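You operate a simulated robot arm through the tools that you are given. There is no shell and no other tool.

You are at the controls of a simulated robot arm. One attempt, no reset.

TASK
Swap the white guide at the outlet for the green one.
Fine: old guide on the guides shelf, outlet lever back over the new one. Set down upright: white guide. Where these are worked on the way, their far stop is far enough and under half their travel is too little: outlet lever.

Only the result counts: the job must be done as asked and must still hold three seconds after the hand-in. Knocking over, shifting, dropping, spilling or breaking anything else fails it.

THE ROBOT
A 7-joint arm with a fingered hand, fixed in place. Base frame: the origin is on the floor under the middle of its stand, x ahead of it, y to its left, z up. Readings come in mm, rad, newtons and seconds.
It reaches about 1164 mm from its shoulder. Its first joint turns from -2.897 to 2.897 rad. Payload 4.7 kg.
The tool frame sits at the grasp point between the pads (the TCP): z along the fingers, y along the line on which they close. The tips reach 36 mm beyond it. The gripper opens to 120 mm; its body begins 42 mm behind the TCP. The gripper is a hand of 5 fingers: y runs from the thumb to the fingers, the wrist lies at [-18, -122, -210] in the tool frame, and closing takes about 1.5 s.
Orientation is that of the tool frame in the base frame, as [roll, pitch, yaw] about the fixed x, y, z axes, in that order (R = Rz(yaw) Ry(pitch) Rx(roll)). With the fingers straight down and the wrist toward the robot, the tool's x, y and z point along [0, 1, 0], [1, 0, 0] and [0, 0, -1] of the base frame.

THE INTERFACE
- The arm moves only by the tool move_arm. Its argument "moves" is one flat list of numbers, 7 for each row, row after row: the shift along the tool's x, y, z in units of 50 mm (1.0 is 50 mm), then the turn, a rotation vector about the tool's x, y, z in units of 6 degrees (1.0 is 6 degrees), then the opening, from 0 (shut) to 1 (fully open). In form: [tx, ty, tz, rx, ry, rz, claw, tx, ty, tz, rx, ry, rz, claw, ...]. A call has 1 to 20 rows; each row shifts and turns the commanded pose from where the row before left it, along the tool's axes as they then stand. A call with a number of a shift or a turn outside -1 to 1 is refused whole. Each row takes 0.2 s and may step no farther than 50 mm and 0.15 rad from the row before; otherwise, or with a gripper value out of range, the whole call is refused. Where a pose cannot be reached the arm comes as near as it can. A force on the tool above 40 N (or 10 N above the force at the start of the call, whichever is more), or a blocked arm, ends the call early, and 0.2 s more pass. The fingers move at their own pace (about 45 mm/s each) and stop on an object; they squeeze with about 23 N. The grip force told is the motor's: it shows also when the fingers shut on nothing. Time passes only in rows, and 0.2 s behind the last, so rows that do not move let the fingers close. It gives the time, the measured TCP pose, the force on the tool (base axes), the opening and the grip force at its end, in the units of the frame above (readings bear some noise), with the torque about the TCP (base axes, N m) and any sound that the robot's microphone picked up.
- Cameras (640 x 400 px; columns grow to the right, rows downward): "scene" is fixed at [398.6, 650.2, 1735.3]; the picture's right is [-0.36, -0.93, 0.00], its down [-0.68, 0.26, -0.68] and it looks along [0.63, -0.24, -0.73] (base axes); focal length 214 px, centre (320, 200). "wrist" rides on the gripper at [72, -91, -143] in the tool frame; the picture's right is [-0.80, 0.28, -0.53], its down [-0.53, -0.73, 0.42] and it looks along [-0.27, 0.62, 0.74] (tool axes); focal length 234 px, centre (320, 200). There is no depth. A picture from a camera that has moved, and an enlarged one, comes with that camera's place and axes in the base frame and with its lens.
- snapshot(camera): a new picture of that camera. It takes no simulated time.
- hand_shape(shape): the hand has 5 fingers and takes this shape, open, in about a second: jaw (thumb against the fingers, like two jaws); tri (thumb and two fingers); tip (a fingertip pinch); poke (one finger out to press); point (the index stretched); flat (the hand flat); cup (the hand cupped); fist (a fist). The gripper value then closes the fingers along that shape, each until it touches; the sizes above hold for jaw. It gives what a move gives, with no picture.
- close_up(camera, box): a new picture of the part [left, top, right, bottom] of that camera's present view, enlarged. It takes no simulated time.
- job_done(): hands the job in; it is judged then, once.

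Nothing tells you positions but the pictures and the camera data. Unless the task says otherwise, let go and move clear before handing in.

The tools are called after ">>>" as name(argument=value, ...) on one line, values as JSON. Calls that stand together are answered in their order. move_arm: Moves the arm, as the interface text tells. Its arguments: {"type":"object","properties":{"moves":{"type":"array"}},"required":["moves"]} The other tools are called the same way: hand_shape (shape) gives the hand a shape; snapshot (camera) takes a picture; close_up (camera, box) takes an enlarged picture of a part of a camera's view; job_done () hands the job in.

At the start:

```text
time_s: 0.0
tool_pos: [471.1, 380.6, 1379.2]
tool_rot: [3.141, 0.002, 1.571]
contact_force: [0.0, 0.0, 0.6]
wrist_torque: [0.0, -0.01, 0.01]
width: 119.7
grip_force: 0.1
shape: jaw
```

scene: 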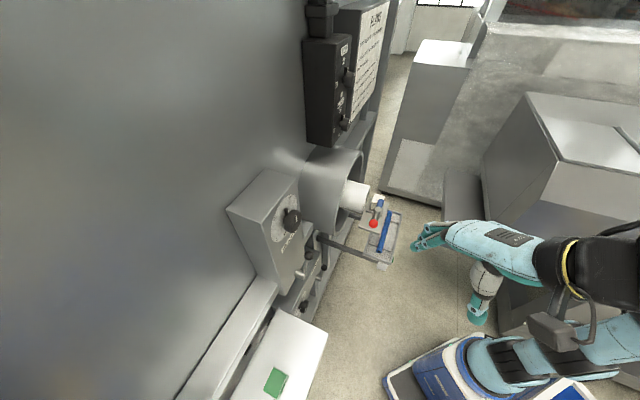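
wrist: 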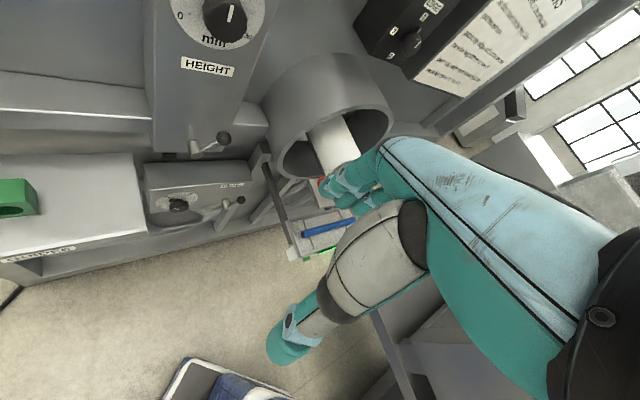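

I see a machine with an outlet tube, a white guide, a red-tipped lever, and a green guide on a white shelf at the left. I'll take enlarged pictures first to find out where things are.

>>> close_up(camera="scene", box=[290, 140, 450, 280])

>>> close_up(camera="scene", box=[170, 260, 370, 400])

>>> close_up(camera="wrist", box=[240, 60, 420, 280])

>>> close_up(camera="wrist", box=[0, 100, 280, 300])

```text
2.86 times, centred on (370, 210) of scene
camera zoom: at [398.6, 650.2, 1735.3], right [-0.36, -0.93, 0.0], down [-0.68, 0.26, -0.68], along [0.63, -0.24, -0.73], focal length 613 px, centre (177, 171)
```

zoom: 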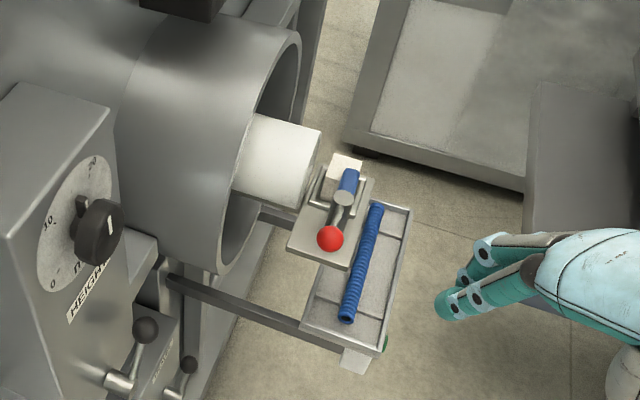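

```text
2.86 times, centred on (270, 330) of scene
camera zoom: at [398.6, 650.2, 1735.3], right [-0.36, -0.93, 0.0], down [-0.68, 0.26, -0.68], along [0.63, -0.24, -0.73], focal length 613 px, centre (463, -171)
```

zoom: 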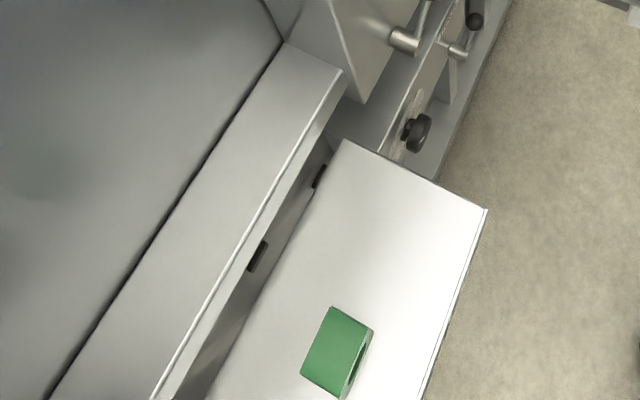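

```text
1.82 times, centred on (330, 170) of wrist
camera zoom: at [379.1, 453.3, 1521.8], right [0.28, -0.8, 0.53], down [-0.73, -0.53, -0.42], along [0.62, -0.27, -0.74], focal length 426 px, centre (302, 254)
```

zoom: 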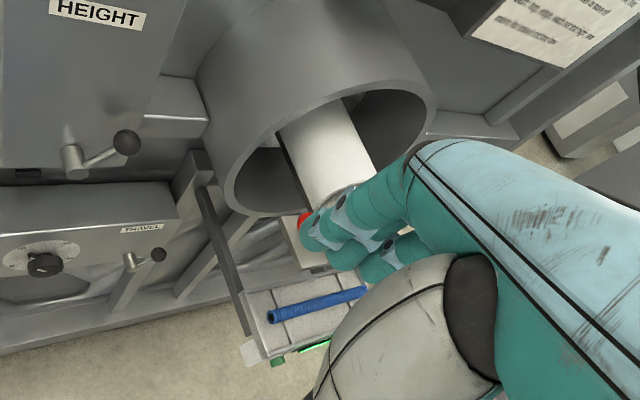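

```text
2.00 times, centred on (140, 200) of wrist
camera zoom: at [379.1, 453.3, 1521.8], right [0.28, -0.8, 0.53], down [-0.73, -0.53, -0.42], along [0.62, -0.27, -0.74], focal length 468 px, centre (680, 200)
```

zoom: 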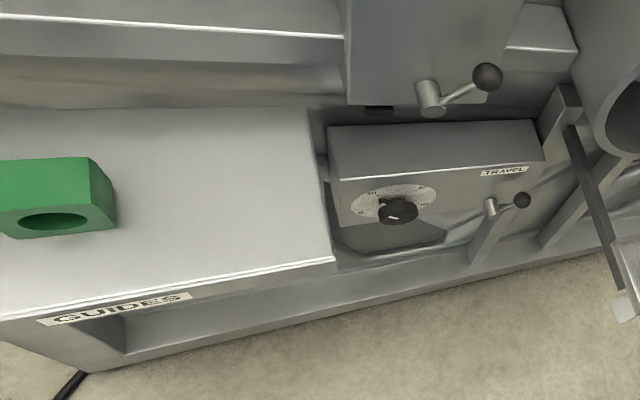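

The machine looks to be turned about 45° to the base. The red ball is near (732, 332, 1158) and the shelf top is near z 959. I need tighter zooms of the clamp and the green block.

>>> close_up(camera="scene", box=[340, 170, 420, 220])

>>> close_up(camera="scene", box=[240, 350, 320, 400])

>>> close_up(camera="wrist", box=[0, 160, 80, 230])

>>> close_up(camera="scene", box=[230, 160, 350, 320])

```text
8.00 times, centred on (380, 195) of scene
camera zoom: at [398.6, 650.2, 1735.3], right [-0.36, -0.93, 0.0], down [-0.68, 0.26, -0.68], along [0.63, -0.24, -0.73], focal length 1716 px, centre (-160, 240)
```

zoom: 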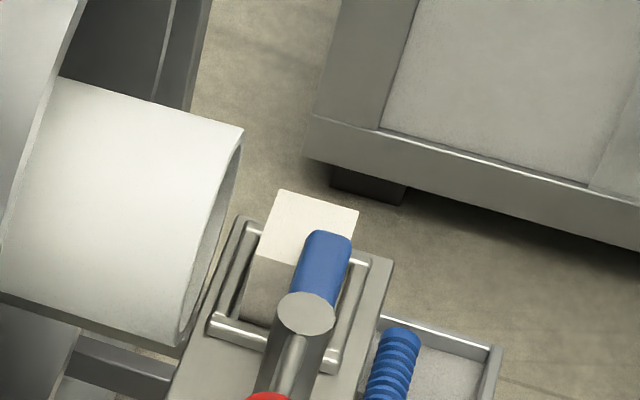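

```text
8.00 times, centred on (280, 375) of scene
camera zoom: at [398.6, 650.2, 1735.3], right [-0.36, -0.93, 0.0], down [-0.68, 0.26, -0.68], along [0.63, -0.24, -0.73], focal length 1716 px, centre (640, -1200)
```

zoom: 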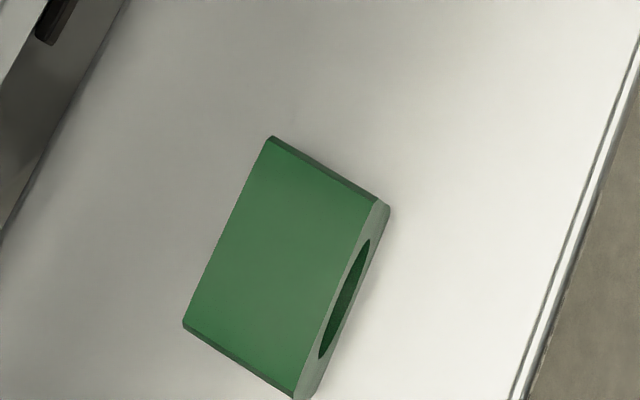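

```text
5.71 times, centred on (40, 195) of wrist
camera zoom: at [379.1, 453.3, 1521.8], right [0.28, -0.8, 0.53], down [-0.73, -0.53, -0.42], along [0.62, -0.27, -0.74], focal length 1338 px, centre (1920, 229)
```

zoom: 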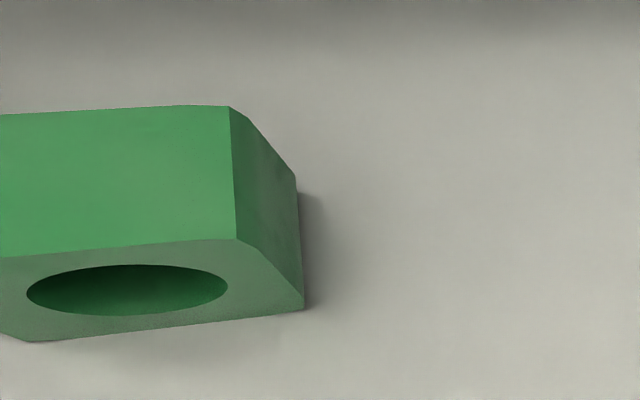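

```text
2.50 times, centred on (290, 240) of scene
camera zoom: at [398.6, 650.2, 1735.3], right [-0.36, -0.93, 0.0], down [-0.68, 0.26, -0.68], along [0.63, -0.24, -0.73], focal length 536 px, centre (395, 100)
```

zoom: 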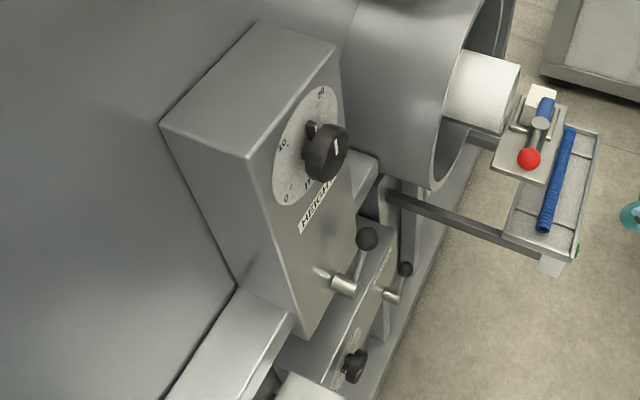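

The white guide sits in a small cradle in front of the outlet, under a lever with a blue nose and a red ball. The hand hides it from the wrist camera, so I'll shift the arm sideways toward −y for a second viewpoint.

>>> move_arm(moves=[-1, 0, 0, 0, 0, 0, 1, -1, 0, 0, 0, 0, 0, 1, -1, 0, 0, 0, 0, 0, 1, -1, 0, 0, 0, 0, 0, 1])

>>> snapshot(camera="wrist")

>>> snapshot(camera="scene")

```text
time_s: 1.0
tool_pos: [470.7, 182.4, 1377.3]
tool_rot: [-3.14, 0.002, 1.573]
contact_force: [-0.3, 0.4, -1.0]
wrist_torque: [-0.04, 0.08, 0.0]
width: 119.8
grip_force: 0.1
shape: jaw
```

```text
taken
camera wrist: at [380.2, 254.3, 1520.9], right [0.28, -0.8, 0.53], down [-0.73, -0.53, -0.42], along [0.62, -0.27, -0.74], focal length 234 px, centre (320, 200)
```

wrist: 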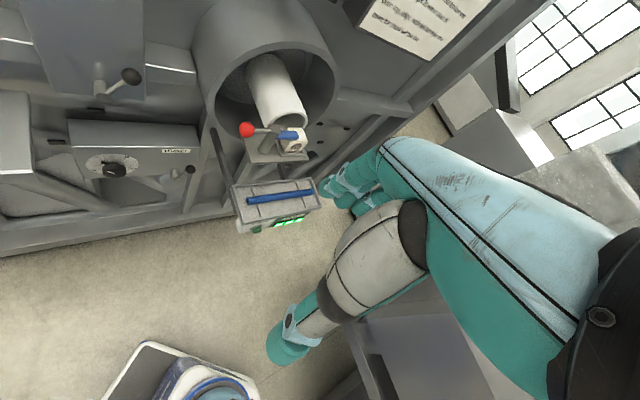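

```text
taken
```

scene: 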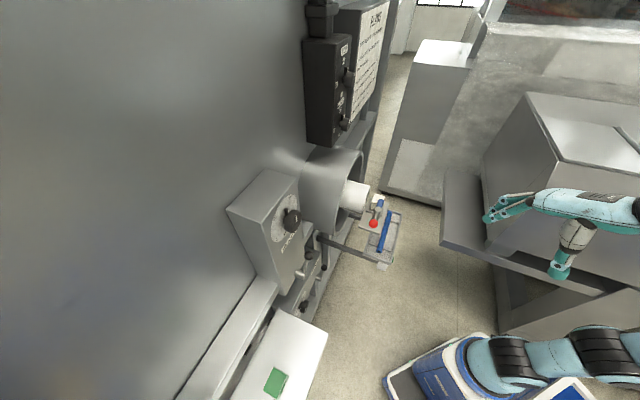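

>>> close_up(camera="wrist", box=[220, 100, 340, 175])

>>> close_up(camera="wrist", box=[200, 40, 360, 250])

```text
5.33 times, centred on (280, 138) of wrist
camera zoom: at [380.2, 254.3, 1520.9], right [0.28, -0.8, 0.53], down [-0.73, -0.53, -0.42], along [0.62, -0.27, -0.74], focal length 1249 px, centre (533, 533)
```

zoom: 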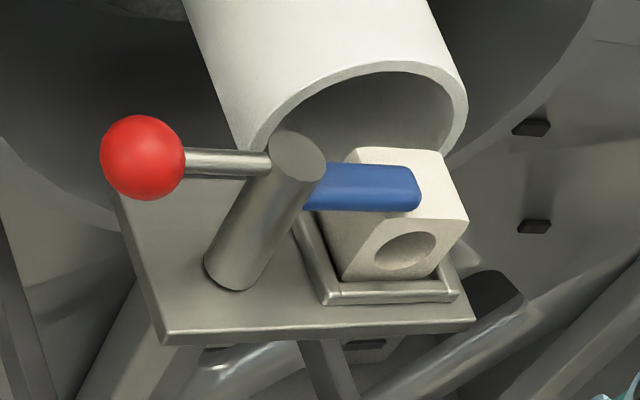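

```text
1.90 times, centred on (280, 145) of wrist
camera zoom: at [380.2, 254.3, 1520.9], right [0.28, -0.8, 0.53], down [-0.73, -0.53, -0.42], along [0.62, -0.27, -0.74], focal length 446 px, centre (396, 305)
```

zoom: 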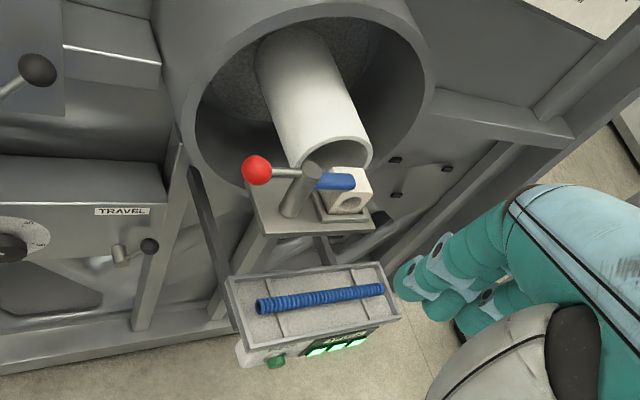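

The white guide stands in a low-rimmed pocket near (851, 230, top z 1122). Beside it is a vertical post near (788, 276) that carries the swing lever: the blue arm lies over the guide and the red ball is on the other side, near (742, 322, 1146). I'll turn the hand to line up with the machine's 45° axes and bring it above the ball.

>>> move_arm(moves=[0, 0, 0, 0, 0, -0.9375, 0.6, 0, 0, 0, 0, 0, -0.9375, 0.6, 0, 0, 0, 0, 0, -0.9375, 0.6, 0, 0, 0, 0, 0, -0.9375, 0.6, 0, 0, 0, 0, 0, -0.9375, 0.6, 0, 0, 0, 0, 0, -0.9375, 0.6, 0, 0, 0, 0, 0, -0.9375, 0.6, 0, 0, 0, 0, 0, -0.9375, 0.6])

>>> snapshot(camera="wrist")

```text
time_s: 2.8
tool_pos: [470.8, 180.9, 1379.3]
tool_rot: [3.139, 0.0, 2.358]
contact_force: [-0.3, -0.8, 0.4]
wrist_torque: [0.0, -0.03, 0.02]
width: 72.1
grip_force: 0.0
shape: jaw
```

```text
taken
camera wrist: at [354.6, 167.0, 1521.6], right [0.77, -0.37, 0.53], down [-0.14, -0.89, -0.43], along [0.63, 0.25, -0.74], focal length 234 px, centre (320, 200)
```

wrist: 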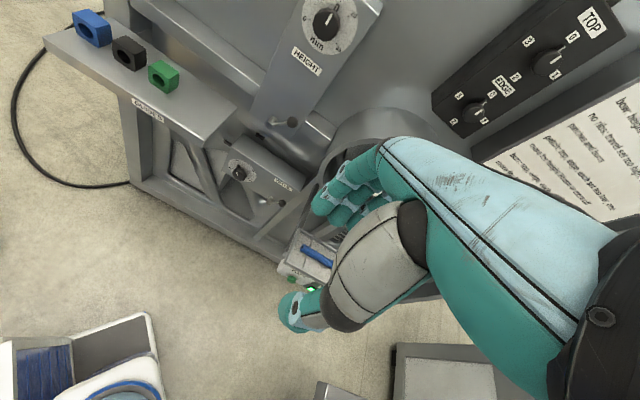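

The whole shelf is in view now: blue, black and green guides, with free space to the right of the green one. I'll look closer at them.

>>> close_up(camera="wrist", box=[40, 0, 240, 130])

>>> close_up(camera="wrist", box=[130, 50, 194, 100])

>>> close_up(camera="wrist", box=[220, 100, 420, 330])

```text
3.08 times, centred on (140, 65) of wrist
camera zoom: at [354.6, 167.0, 1521.6], right [0.77, -0.37, 0.53], down [-0.14, -0.89, -0.43], along [0.63, 0.25, -0.74], focal length 720 px, centre (874, 615)
```

zoom: 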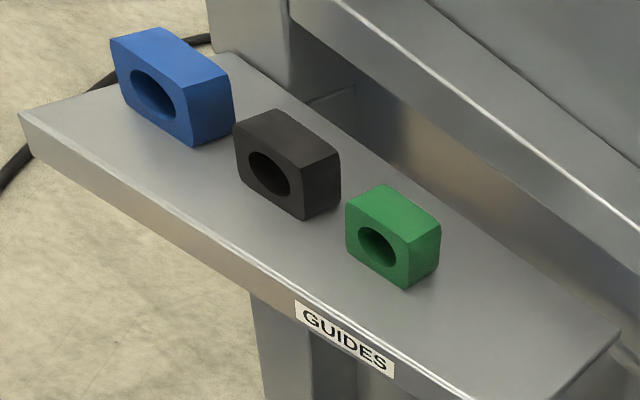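

```text
8.00 times, centred on (162, 75) of wrist
camera zoom: at [354.6, 167.0, 1521.6], right [0.77, -0.37, 0.53], down [-0.14, -0.89, -0.43], along [0.63, 0.25, -0.74], focal length 1873 px, centre (1584, 1200)
```

zoom: 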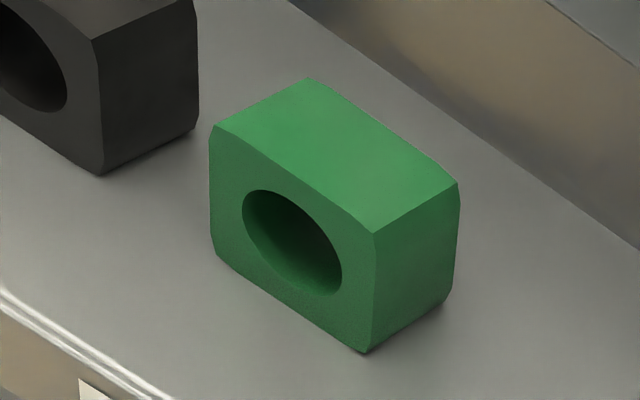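

```text
1.74 times, centred on (320, 215) of wrist
camera zoom: at [354.6, 167.0, 1521.6], right [0.77, -0.37, 0.53], down [-0.14, -0.89, -0.43], along [0.63, 0.25, -0.74], focal length 407 px, centre (320, 174)
```

zoom: 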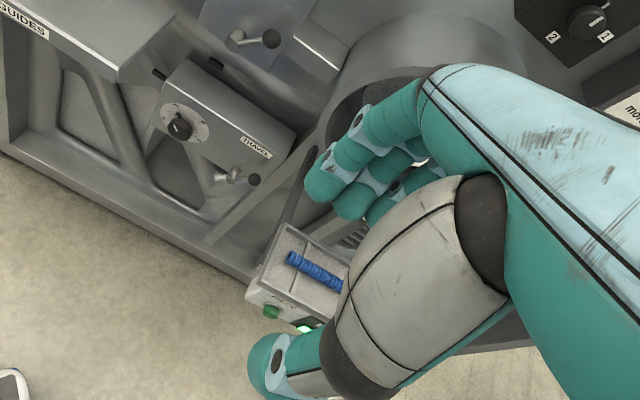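

The guides are boxes with small chamfers. The green one is about 50 × 40 × 50 mm with its top near z 1020, and the shelf surface is near z 970. Now I'll move above the red ball.

>>> move_arm(moves=[-0.263, 0.832, 0.34, 0, 0, 0, 0.6, -0.263, 0.832, 0.34, 0, 0, 0, 0.6, -0.263, 0.832, 0.34, 0, 0, 0, 0.6, -0.263, 0.832, 0.34, 0, 0, 0, 0.6, -0.263, 0.832, 0.34, 0, 0, 0, 0.6, -0.263, 0.832, 0.34, 0, 0, 0, 0.6, -0.263, 0.832, 0.34, 0, 0, 0, 0.6])

>>> snapshot(camera="wrist")

>>> close_up(camera="scene", box=[300, 130, 460, 280])

```text
time_s: 4.4
tool_pos: [740.9, 322.8, 1259.9]
tool_rot: [3.139, 0.001, 2.356]
contact_force: [-0.4, 0.1, 1.5]
wrist_torque: [0.02, -0.06, -0.07]
width: 72.3
grip_force: 0.0
shape: jaw
```

```text
taken
camera wrist: at [624.7, 308.4, 1402.8], right [0.77, -0.37, 0.53], down [-0.14, -0.89, -0.43], along [0.63, 0.25, -0.74], focal length 234 px, centre (320, 200)
```

wrist: 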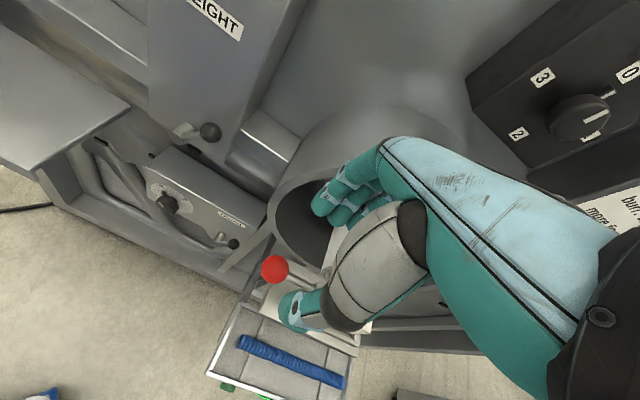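

```text
2.67 times, centred on (380, 205) of scene
camera zoom: at [398.6, 650.2, 1735.3], right [-0.36, -0.93, 0.0], down [-0.68, 0.26, -0.68], along [0.63, -0.24, -0.73], focal length 572 px, centre (160, 187)
```

zoom: 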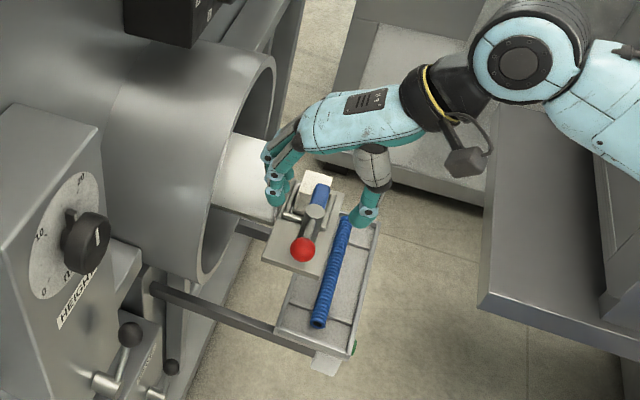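

From this viewpoint the ball still comes out at (741.7, 322.6, 1146), which matches my earlier estimate. I'll lower the open hand over it, thumb in front and fingers behind, so that I can test which way the lever swings.

>>> move_arm(moves=[0, 0, 0.55, 0, 0, 0, 0.6, 0, 0, 0.55, 0, 0, 0, 0.6, 0, 0, 0.55, 0, 0, 0, 0.6, 0, 0, 0.55, 0, 0, 0, 0.6])

>>> close_up(camera="scene", box=[330, 160, 430, 230])

>>> snapshot(camera="wrist")

```text
time_s: 5.4
tool_pos: [741.4, 322.0, 1149.9]
tool_rot: [3.142, 0.0, 2.357]
contact_force: [-0.6, -1.0, 0.6]
wrist_torque: [-0.01, -0.06, 0.02]
width: 72.3
grip_force: 0.1
shape: jaw
```

```text
5.71 times, centred on (380, 195) of scene
camera zoom: at [398.6, 650.2, 1735.3], right [-0.36, -0.93, 0.0], down [-0.68, 0.26, -0.68], along [0.63, -0.24, -0.73], focal length 1226 px, centre (-23, 229)
```

zoom: 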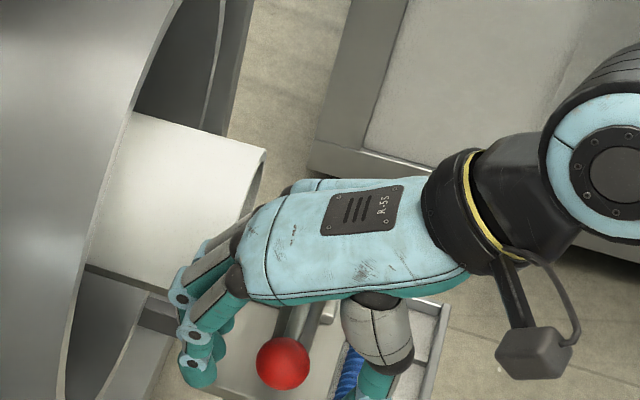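

```text
taken
camera wrist: at [625.6, 308.1, 1292.6], right [0.77, -0.37, 0.53], down [-0.14, -0.89, -0.42], along [0.63, 0.25, -0.74], focal length 234 px, centre (320, 200)
```

wrist: 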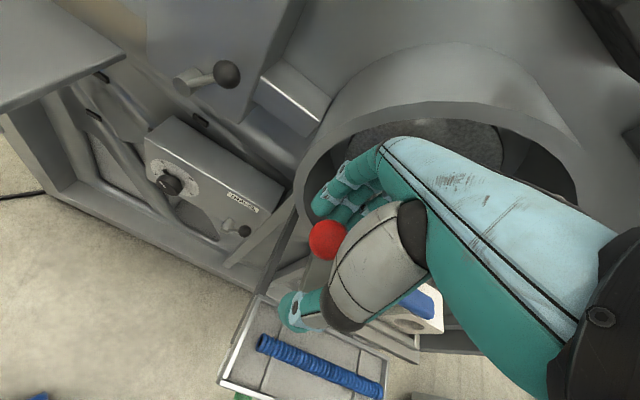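

The ball is now between the thumb and the fingers. I'll push gently toward the machine (+e1) and watch the force and the lever.

>>> move_arm(moves=[0, 0.2, 0, 0, 0, 0, 0.6, 0, 0.2, 0, 0, 0, 0, 0.6, 0, 0.15, 0, 0, 0, 0, 0.6, 0, 0.15, 0, 0, 0, 0, 0.6])

>>> close_up(camera="scene", box=[330, 160, 430, 230])

>>> close_up(camera="wrist", box=[220, 160, 480, 360])

```text
time_s: 6.4
tool_pos: [767.3, 346.5, 1149.7]
tool_rot: [3.141, 0.0, 2.357]
contact_force: [-7.0, -6.7, -2.1]
wrist_torque: [0.1, -0.08, 0.0]
width: 76.7
grip_force: 0.1
shape: jaw
```

```text
5.71 times, centred on (380, 195) of scene
camera zoom: at [398.6, 650.2, 1735.3], right [-0.36, -0.93, 0.0], down [-0.68, 0.26, -0.68], along [0.63, -0.24, -0.73], focal length 1226 px, centre (-23, 229)
```

zoom: 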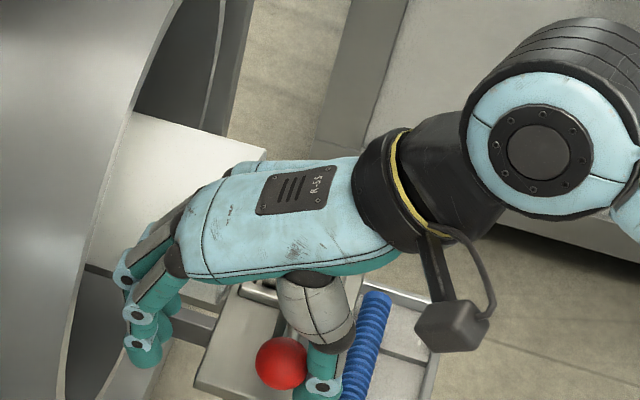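

```text
2.00 times, centred on (350, 260) of wrist
camera zoom: at [650.8, 333.0, 1293.1], right [0.77, -0.37, 0.52], down [-0.14, -0.89, -0.42], along [0.63, 0.25, -0.74], focal length 468 px, centre (260, 80)
```

zoom: 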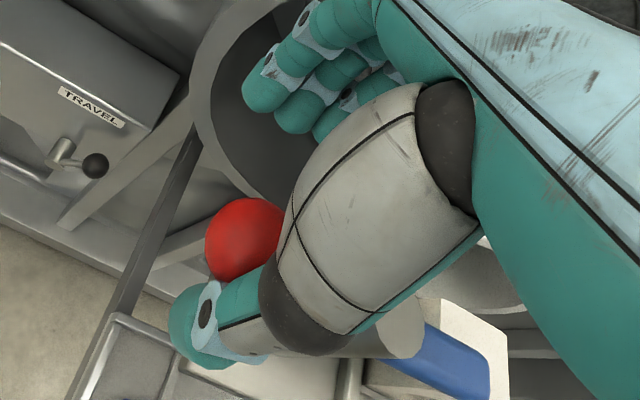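

The ball didn't move and the thumb just gave way, at about 10 N, so this direction looks like the stop. I'll try the other way, pulling the ball toward −e1 with the fingers.

>>> move_arm(moves=[0, -0.4, 0, 0, 0, 0, 0.6, 0, -0.4, 0, 0, 0, 0, 0.6, 0, -0.2, 0, 0, 0, 0, 0.6, 0, -0.2, 0, 0, 0, 0, 0.6, 0, -0.15, 0, 0, 0, 0, 0.6])

>>> close_up(camera="scene", box=[330, 160, 430, 230])

>>> close_up(camera="wrist", box=[220, 160, 480, 360])

```text
time_s: 7.6
tool_pos: [718.8, 298.7, 1149.1]
tool_rot: [-3.141, 0.001, 2.356]
contact_force: [1.1, 4.1, 2.0]
wrist_torque: [0.0, -0.1, 0.19]
width: 72.8
grip_force: 0.1
shape: jaw
```

```text
5.71 times, centred on (380, 195) of scene
camera zoom: at [398.6, 650.2, 1735.3], right [-0.36, -0.93, 0.0], down [-0.68, 0.26, -0.68], along [0.63, -0.24, -0.73], focal length 1226 px, centre (-23, 229)
```

zoom: 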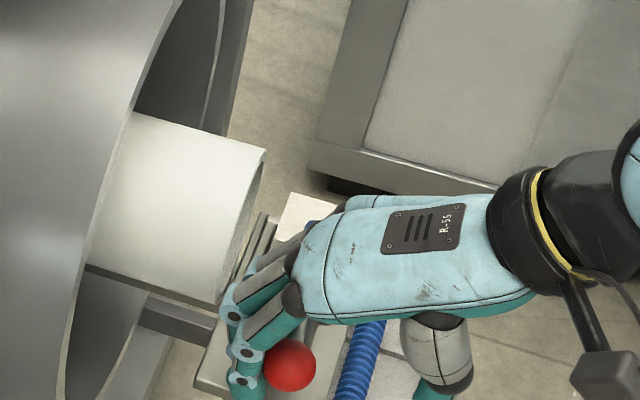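

```text
2.00 times, centred on (350, 260) of wrist
camera zoom: at [602.7, 285.9, 1292.8], right [0.77, -0.37, 0.53], down [-0.14, -0.89, -0.42], along [0.63, 0.25, -0.74], focal length 468 px, centre (260, 80)
```

zoom: 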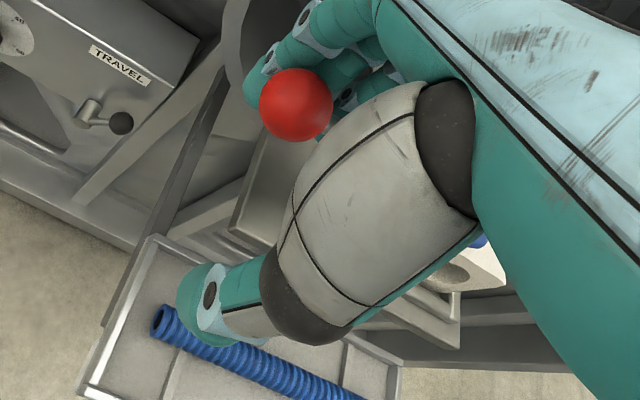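

The lever moves that way: the ball shifted about 5 mm toward −e1 with little force. I'll follow its arc around the post, turning the hand with it.

>>> move_arm(moves=[-0.0758, -0.133, 0, 0, 0, -1, 0.6, -0.0758, -0.133, 0, 0, 0, -1, 0.6, -0.0758, -0.133, 0, 0, 0, -1, 0.6, -0.0758, -0.133, 0, 0, 0, -1, 0.6, -0.0758, -0.133, 0, 0, 0, -1, 0.6])

>>> close_up(camera="scene", box=[330, 150, 450, 230])

>>> close_up(camera="wrist", box=[220, 160, 480, 360])

```text
time_s: 8.8
tool_pos: [717.5, 260.2, 1150.0]
tool_rot: [-3.141, 0.002, 2.881]
contact_force: [-1.0, 4.9, -0.1]
wrist_torque: [-0.02, 0.08, 0.28]
width: 72.8
grip_force: 0.2
shape: jaw
```

```text
5.00 times, centred on (390, 190) of scene
camera zoom: at [398.6, 650.2, 1735.3], right [-0.36, -0.93, 0.0], down [-0.68, 0.26, -0.68], along [0.63, -0.24, -0.73], focal length 1072 px, centre (-30, 250)
```

zoom: 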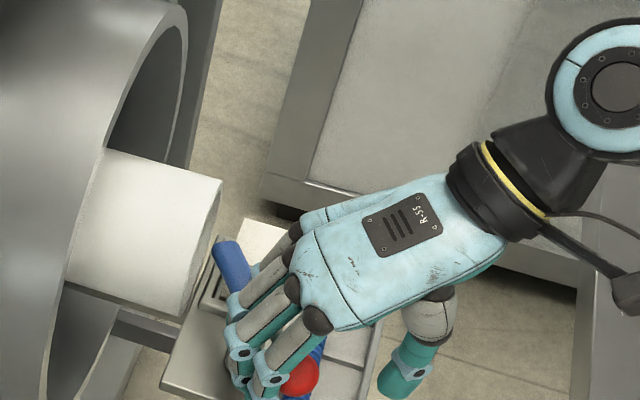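

```text
2.00 times, centred on (350, 260) of wrist
camera zoom: at [623.1, 191.2, 1293.1], right [0.85, 0.06, 0.53], down [0.33, -0.84, -0.42], along [0.42, 0.53, -0.74], focal length 468 px, centre (260, 80)
```

zoom: 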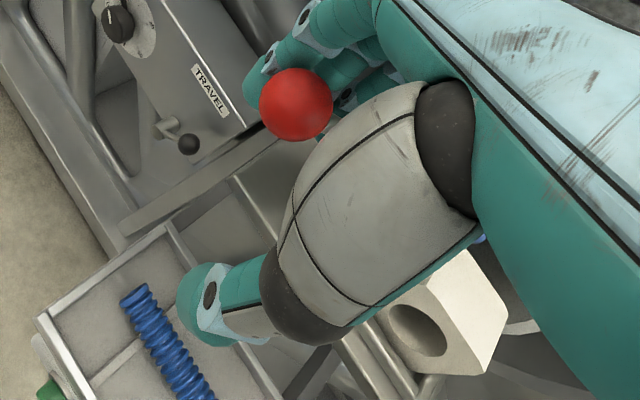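

The lever turns with the hand and the blue arm is leaving the guide. I'll keep following the arc.

>>> move_arm(moves=[-0.0758, -0.133, 0, 0, 0, -1, 0.6, -0.0758, -0.133, 0, 0, 0, -1, 0.6, -0.0758, -0.133, 0, 0, 0, -1, 0.6, -0.0758, -0.133, 0, 0, 0, -1, 0.6, -0.0758, -0.133, 0, 0, 0, -1, 0.6])

>>> close_up(camera="scene", box=[330, 150, 450, 230])

>>> close_up(camera="wrist", box=[220, 160, 480, 360])

```text
time_s: 10.0
tool_pos: [733.8, 226.0, 1149.8]
tool_rot: [3.141, 0.001, -2.878]
contact_force: [-2.2, 4.1, 0.2]
wrist_torque: [-0.02, -0.02, 0.23]
width: 72.5
grip_force: 0.1
shape: jaw
```

```text
5.00 times, centred on (390, 190) of scene
camera zoom: at [398.6, 650.2, 1735.3], right [-0.36, -0.93, 0.0], down [-0.68, 0.26, -0.68], along [0.63, -0.24, -0.73], focal length 1072 px, centre (-30, 250)
```

zoom: 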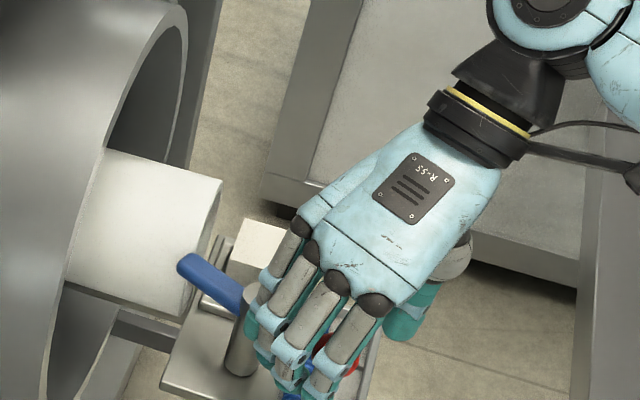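

```text
2.00 times, centred on (350, 260) of wrist
camera zoom: at [687.0, 119.4, 1293.0], right [0.7, 0.48, 0.53], down [0.7, -0.57, -0.42], along [0.1, 0.67, -0.74], focal length 468 px, centre (260, 80)
```

zoom: 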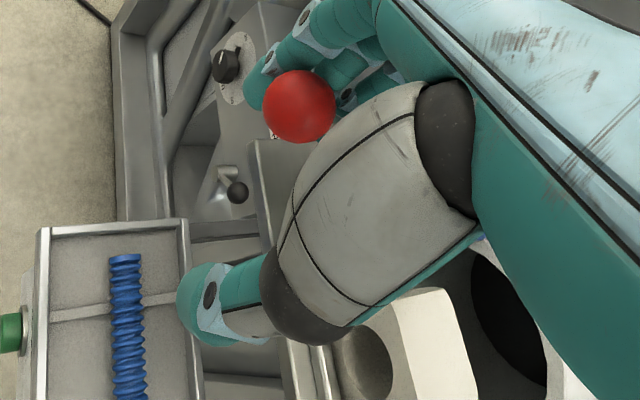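

The lever is about 60–65° round and still swings freely. I'll carry on toward its far stop.

>>> move_arm(moves=[-0.0758, -0.133, 0, 0, 0, -1, 0.6, -0.0758, -0.133, 0, 0, 0, -1, 0.6, -0.0758, -0.133, 0, 0, 0, -1, 0.6, -0.0758, -0.133, 0, 0, 0, -1, 0.6, -0.0758, -0.133, 0, 0, 0, -1, 0.6])

>>> close_up(camera="scene", box=[330, 150, 450, 230])

>>> close_up(camera="wrist", box=[220, 160, 480, 360])

```text
time_s: 11.2
tool_pos: [764.5, 207.8, 1149.9]
tool_rot: [3.141, 0.0, -2.353]
contact_force: [-15.6, 22.7, -3.3]
wrist_torque: [-0.1, -0.16, -0.29]
width: 78.3
grip_force: 0.0
shape: jaw
```

```text
5.00 times, centred on (390, 190) of scene
camera zoom: at [398.6, 650.2, 1735.3], right [-0.36, -0.93, 0.0], down [-0.68, 0.26, -0.68], along [0.63, -0.24, -0.73], focal length 1072 px, centre (-30, 250)
```

zoom: 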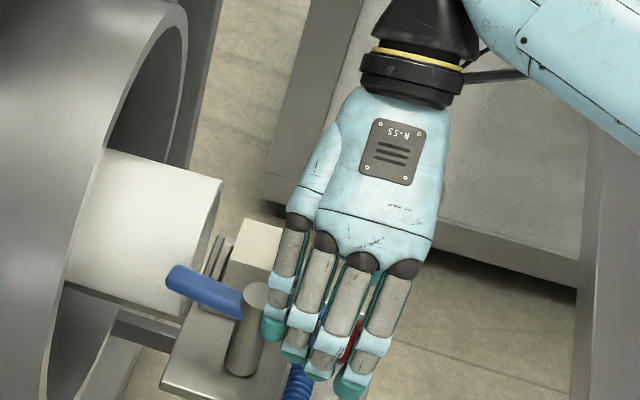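

```text
2.00 times, centred on (350, 260) of wrist
camera zoom: at [777.8, 90.9, 1292.9], right [0.37, 0.77, 0.53], down [0.89, -0.14, -0.43], along [-0.25, 0.63, -0.74], focal length 468 px, centre (260, 80)
```

zoom: 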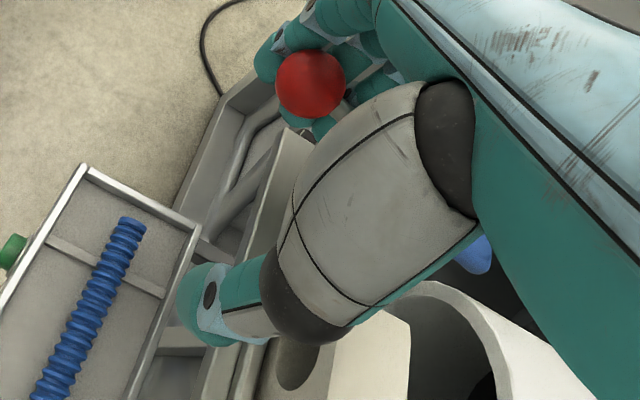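

The force rose to about 27 N and the arm stopped turning, so the lever is at its far stop with the blue arm beside the outlet and the guide uncovered. I'll re-centre the ball between the fingers, lift clear and check that the lever stays put.

>>> move_arm(moves=[0, 0.2, 0, 0, 0, 0, 0.6, 0, 0.2, 0, 0, 0, 0, 0.6, 0, 0, -0.6, 0, 0, 0, 0.6, 0, 0, -0.8, 0, 0, 0, 0.6, 0, 0, -0.8, 0, 0, 0, 0.6, 0, 0, -0.8, 0, 0, 0, 0.6])

>>> close_up(camera="scene", box=[330, 150, 450, 230])

>>> snapshot(camera="wrist")

```text
time_s: 12.6
tool_pos: [724.1, 215.2, 1197.1]
tool_rot: [-3.141, -0.001, -2.357]
contact_force: [0.1, -0.2, 0.4]
wrist_torque: [0.03, 0.01, -0.02]
width: 72.4
grip_force: 0.0
shape: jaw
out of reach, approached as far as the arm can: row 4, 5, 6
```

```text
5.00 times, centred on (390, 190) of scene
camera zoom: at [398.6, 650.2, 1735.3], right [-0.36, -0.93, 0.0], down [-0.68, 0.26, -0.68], along [0.63, -0.24, -0.73], focal length 1072 px, centre (-30, 250)
```

zoom: 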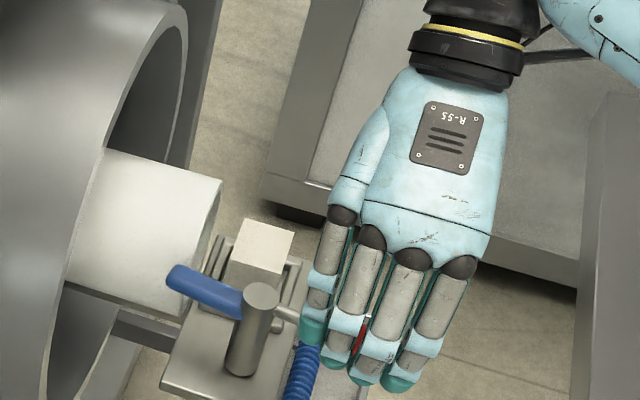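

```text
taken
camera wrist: at [736.9, 98.6, 1340.3], right [0.37, 0.77, 0.53], down [0.89, -0.14, -0.42], along [-0.25, 0.63, -0.74], focal length 234 px, centre (320, 200)
```

wrist: 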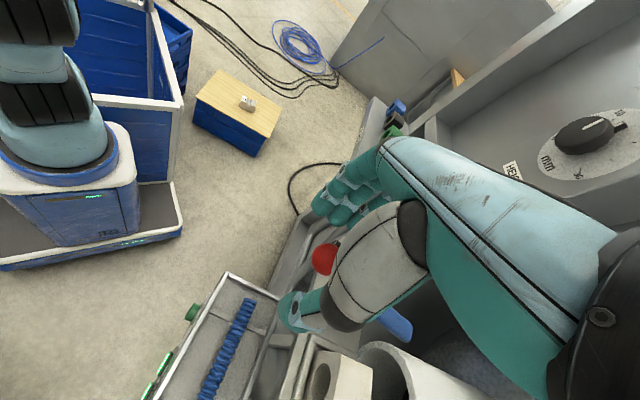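

The lever stayed open. The lift ran into the reach limit in this orientation, so I'll move back toward the robot and start turning the hand back.

>>> move_arm(moves=[0.8, 0, 0, 0, 0, 0, 0.6, 0.8, 0, 0, 0, 0, 0, 0.6])

```text
time_s: 13.2
tool_pos: [667.1, 158.2, 1194.6]
tool_rot: [-3.141, -0.002, -2.356]
contact_force: [1.2, 1.3, -0.3]
wrist_torque: [-0.03, 0.1, 0.03]
width: 72.4
grip_force: 0.1
shape: jaw
```

The commanded pose follows the reached one, so I can rely on it. Now I'll turn the hand back by 180° so the fingers face away from the outlet and the thumb is on the post side.

>>> move_arm(moves=[0, 0, 0, 0, 0, 1, 0.6, 0, 0, 0, 0, 0, 1, 0.6, 0, 0, 0, 0, 0, 1, 0.6, 0, 0, 0, 0, 0, 1, 0.6, 0, 0, 0, 0, 0, 1, 0.6, 0, 0, 0, 0, 0, 1, 0.6, 0, 0, 0, 0, 0, 1, 0.6, 0, 0, 0, 0, 0, 1, 0.6, 0, 0, 0, 0, 0, 1, 0.6, 0, 0, 0, 0, 0, 1, 0.6, 0, 0, 0, 0, 0, 1, 0.6, 0, 0, 0, 0, 0, 1, 0.6, 0, 0, 0, 0, 0, 1, 0.6, 0, 0, 0, 0, 0, 1, 0.6, 0, 0, 0, 0, 0, 1, 0.6])

>>> snapshot(camera="wrist")

>>> snapshot(camera="scene")

```text
time_s: 16.4
tool_pos: [669.4, 157.7, 1197.4]
tool_rot: [-3.142, 0.001, 2.356]
contact_force: [-0.6, 0.5, 0.2]
wrist_torque: [0.03, 0.03, -0.01]
width: 72.4
grip_force: 0.0
shape: jaw
```

```text
taken
camera wrist: at [551.2, 144.4, 1340.7], right [0.77, -0.37, 0.53], down [-0.14, -0.89, -0.43], along [0.63, 0.25, -0.74], focal length 234 px, centre (320, 200)
```

wrist: 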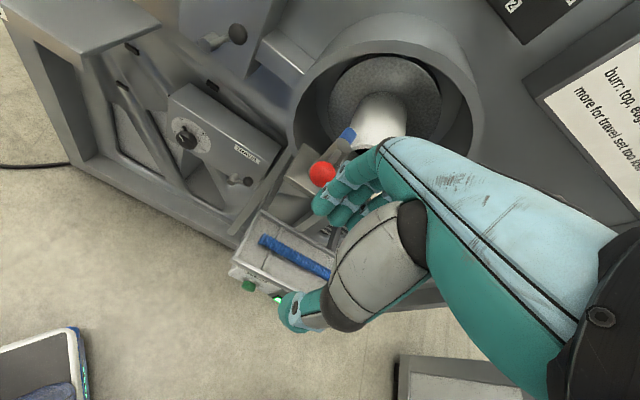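

```text
taken
```

scene: 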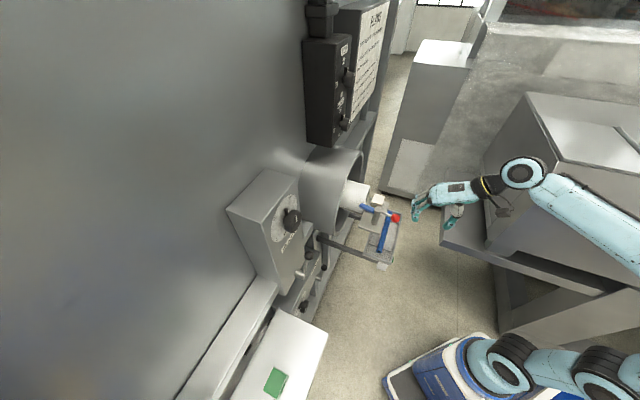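

>>> move_arm(moves=[0, 0, -0.133, 0, 0, 1, 0.6, 0, 0, -0.133, 0, 0, 1, 0.6, 0, 0, -0.133, 0, 0, 1, 0.6, 0, 0, -0.133, 0, 0, 1, 0.6, 0, 0, -0.133, 0, 0, 1, 0.6, 0, 0, -0.133, 0, 0, 1, 0.6, 0, 0, -0.133, 0, 0, 1, 0.6, 0, 0, -0.133, 0, 0, 1, 0.6, 0, 0, -0.133, 0, 0, 1, 0.6, 0, 0, -0.133, 0, 0, 1, 0.6, 0, 0, -0.133, 0, 0, 1, 0.6, 0, 0, -0.133, 0, 0, 1, 0.6, 0, 0, -0.133, 0, 0, 1, 0.6, 0, 0, -0.133, 0, 0, 1, 0.6, 0, 0, -0.133, 0, 0, 1, 0.6])

>>> snapshot(camera="wrist")

>>> close_up(camera="scene", box=[330, 160, 450, 240])

```text
time_s: 19.6
tool_pos: [666.5, 158.0, 1298.7]
tool_rot: [-3.141, 0.0, 0.785]
contact_force: [-1.6, -0.4, 0.2]
wrist_torque: [0.01, 0.0, 0.02]
width: 72.5
grip_force: 0.1
shape: jaw
```

```text
taken
camera wrist: at [653.9, 273.2, 1441.7], right [-0.37, -0.77, 0.52], down [-0.89, 0.14, -0.42], along [0.25, -0.63, -0.74], focal length 234 px, centre (320, 200)
```

wrist: 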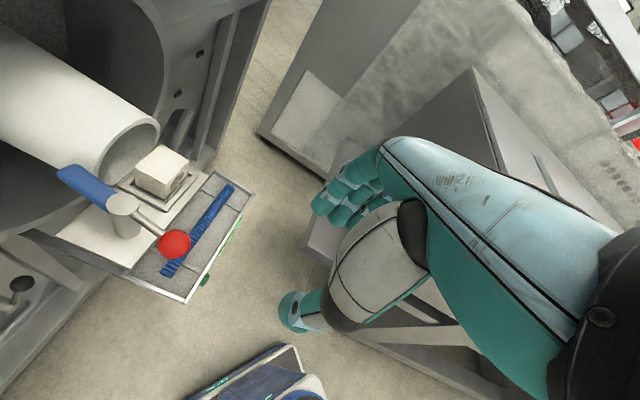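

```text
5.00 times, centred on (390, 200) of scene
camera zoom: at [398.6, 650.2, 1735.3], right [-0.36, -0.93, 0.0], down [-0.68, 0.26, -0.68], along [0.63, -0.24, -0.73], focal length 1072 px, centre (-30, 200)
```

zoom: 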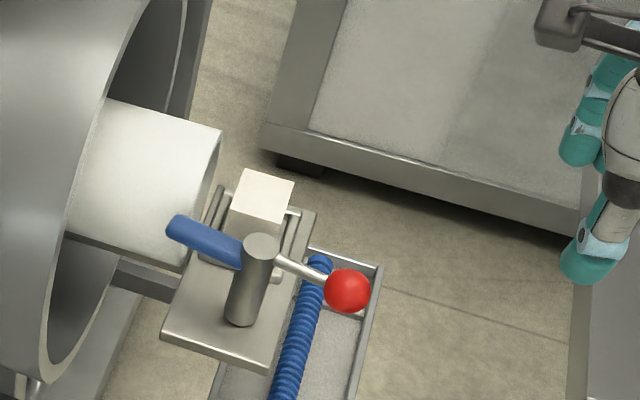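

Both views of the open lever and the white guide are now clear. I'll zoom in to measure the guide, the pocket and the post.

>>> close_up(camera="wrist", box=[40, 120, 240, 260])

>>> close_up(camera="wrist", box=[90, 130, 210, 210])

>>> close_up(camera="scene", box=[355, 185, 405, 225])

```text
2.86 times, centred on (140, 190) of wrist
camera zoom: at [653.9, 273.2, 1441.7], right [-0.37, -0.77, 0.52], down [-0.89, 0.14, -0.42], along [0.25, -0.63, -0.74], focal length 669 px, centre (834, 229)
```

zoom: 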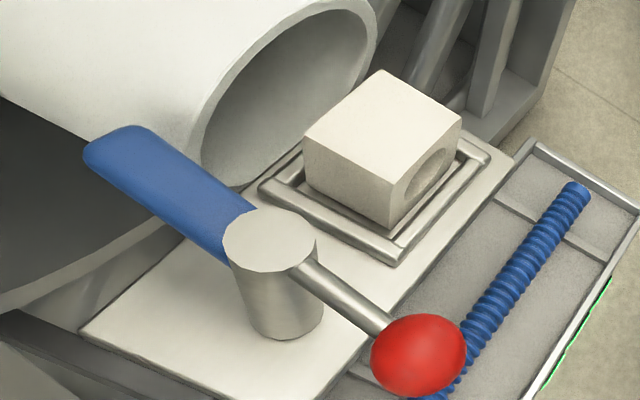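

```text
5.00 times, centred on (150, 170) of wrist
camera zoom: at [653.9, 273.2, 1441.7], right [-0.37, -0.77, 0.52], down [-0.89, 0.14, -0.42], along [0.25, -0.63, -0.74], focal length 1171 px, centre (1170, 350)
```

zoom: 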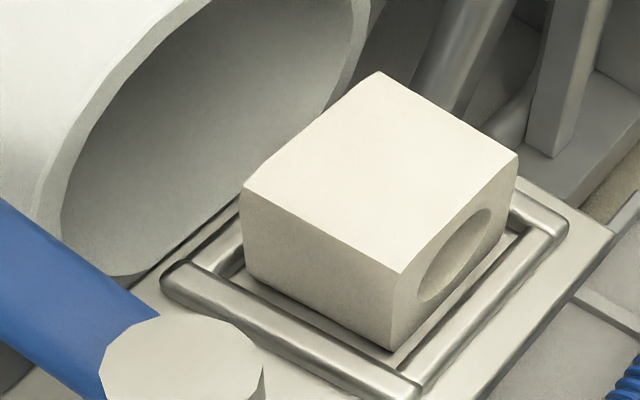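

```text
10.00 times, centred on (380, 205) of scene
camera zoom: at [398.6, 650.2, 1735.3], right [-0.36, -0.93, 0.0], down [-0.68, 0.26, -0.68], along [0.63, -0.24, -0.73], focal length 2145 px, centre (-280, 150)
```

zoom: 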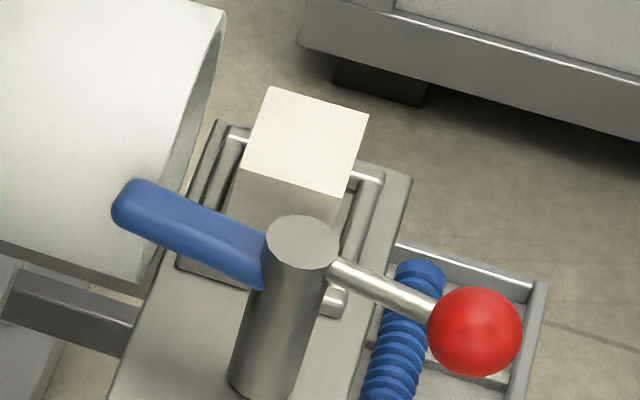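

I now have consistent measurements along the machine's own axes (p along e1, s along e2):
- **White guide:** p 744–783.5, s −462.7 to −414.5, z 1074–1122.5
- **Post:** at (753, −360.5), top at z 1150
- **Outlet lip:** p ≈ 817

I'll bring the hand over the guide at a safe height with a narrower opening and check the thumb's clearance to the post.

>>> move_arm(moves=[0.732, 0.316, 0.275, 0, 0, 0, 0.52, 0.732, 0.316, 0.275, 0, 0, 0, 0.52, 0.732, 0.316, 0.275, 0, 0, 0, 0.52, 0.732, 0.316, 0.275, 0, 0, 0, 0.52, 0.732, 0.316, 0.275, 0, 0, 0, 0.52, 0, 0, 0, 0, 0, 0, 0.52])

>>> snapshot(camera="wrist")

>>> close_up(camera="scene", box=[330, 130, 450, 230])

```text
time_s: 21.0
tool_pos: [852.9, 230.4, 1229.6]
tool_rot: [-3.141, 0.0, 0.785]
contact_force: [-0.9, 0.6, -0.5]
wrist_torque: [0.02, 0.01, 0.0]
width: 62.7
grip_force: 0.0
shape: jaw
```

```text
taken
camera wrist: at [840.0, 346.7, 1372.2], right [-0.37, -0.77, 0.53], down [-0.89, 0.14, -0.42], along [0.25, -0.63, -0.74], focal length 234 px, centre (320, 200)
```

wrist: 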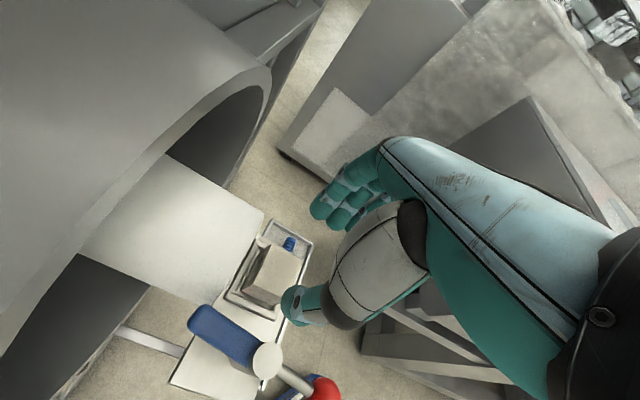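

```text
4.00 times, centred on (390, 180) of scene
camera zoom: at [398.6, 650.2, 1735.3], right [-0.36, -0.93, 0.0], down [-0.68, 0.26, -0.68], along [0.63, -0.24, -0.73], focal length 858 px, centre (40, 280)
```

zoom: 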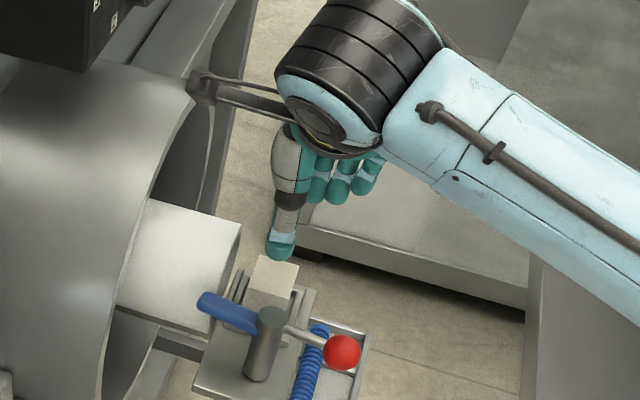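

The thumb joint sits about 38 mm above the grasp point, so it will pass over the post's top. I'll go down to just above the guide and check alignment.

>>> move_arm(moves=[0, 0, 0.44, 0, 0, 0, 0.52, 0, 0, 0.44, 0, 0, 0, 0.52, 0, 0, 0.44, 0, 0, 0, 0.52])

>>> close_up(camera="wrist", box=[160, 160, 420, 360])

>>> close_up(camera="scene", box=[340, 160, 420, 220])

```text
time_s: 21.8
tool_pos: [852.4, 231.4, 1163.3]
tool_rot: [-3.141, 0.0, 0.785]
contact_force: [-0.2, -0.1, 0.0]
wrist_torque: [0.0, -0.02, -0.02]
width: 62.7
grip_force: 0.0
shape: jaw
```

```text
2.00 times, centred on (290, 260) of wrist
camera zoom: at [839.4, 346.3, 1306.4], right [-0.37, -0.77, 0.52], down [-0.89, 0.14, -0.43], along [0.25, -0.63, -0.74], focal length 468 px, centre (380, 80)
```

zoom: 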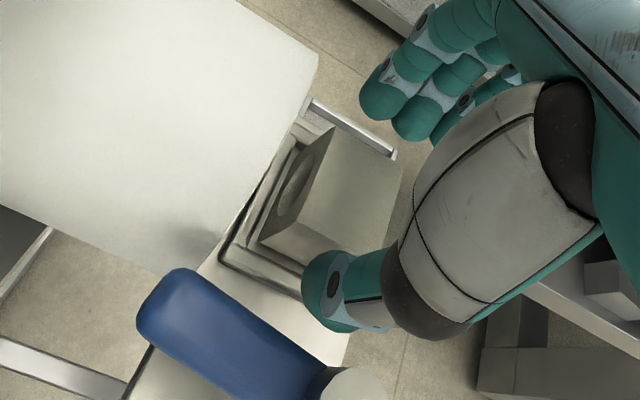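

```text
6.67 times, centred on (380, 190) of scene
camera zoom: at [398.6, 650.2, 1735.3], right [-0.36, -0.93, 0.0], down [-0.68, 0.26, -0.68], along [0.63, -0.24, -0.73], focal length 1430 px, centre (-80, 267)
```

zoom: 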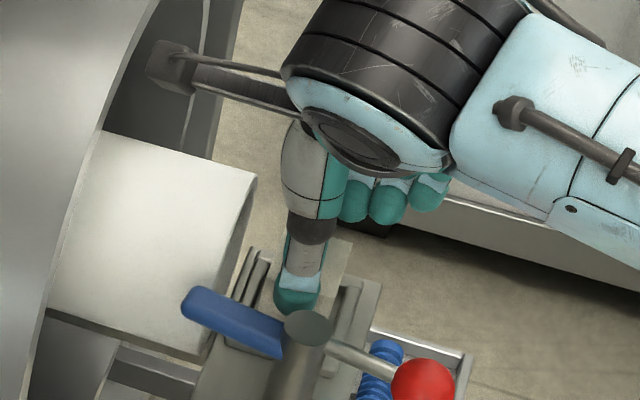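

The thumb is lined up between guide and post, and the fingers are beyond the guide's far side. I'll go down to grasp height.

>>> move_arm(moves=[0, 0, 0.24, 0, 0, 0, 0.52, 0, 0, 0.24, 0, 0, 0, 0.52, 0, 0, 0.22, 0, 0, 0, 0.52])

>>> close_up(camera="wrist", box=[160, 160, 420, 360])

>>> close_up(camera="scene", box=[340, 160, 420, 220])

```text
time_s: 22.6
tool_pos: [852.2, 231.3, 1128.5]
tool_rot: [-3.142, -0.002, 0.785]
contact_force: [-0.4, -0.7, 0.0]
wrist_torque: [0.03, -0.02, 0.0]
width: 62.8
grip_force: 0.1
shape: jaw
```

```text
2.00 times, centred on (290, 260) of wrist
camera zoom: at [838.7, 347.0, 1270.9], right [-0.37, -0.77, 0.53], down [-0.89, 0.14, -0.42], along [0.25, -0.63, -0.74], focal length 468 px, centre (380, 80)
```

zoom: 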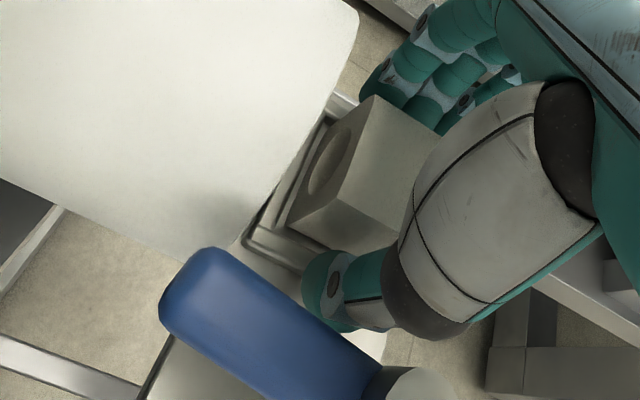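

```text
6.67 times, centred on (380, 190) of scene
camera zoom: at [398.6, 650.2, 1735.3], right [-0.36, -0.93, 0.0], down [-0.68, 0.26, -0.68], along [0.63, -0.24, -0.73], focal length 1430 px, centre (-80, 267)
```

zoom: 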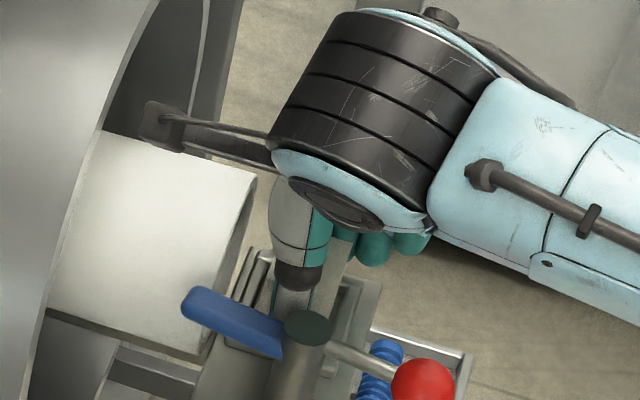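

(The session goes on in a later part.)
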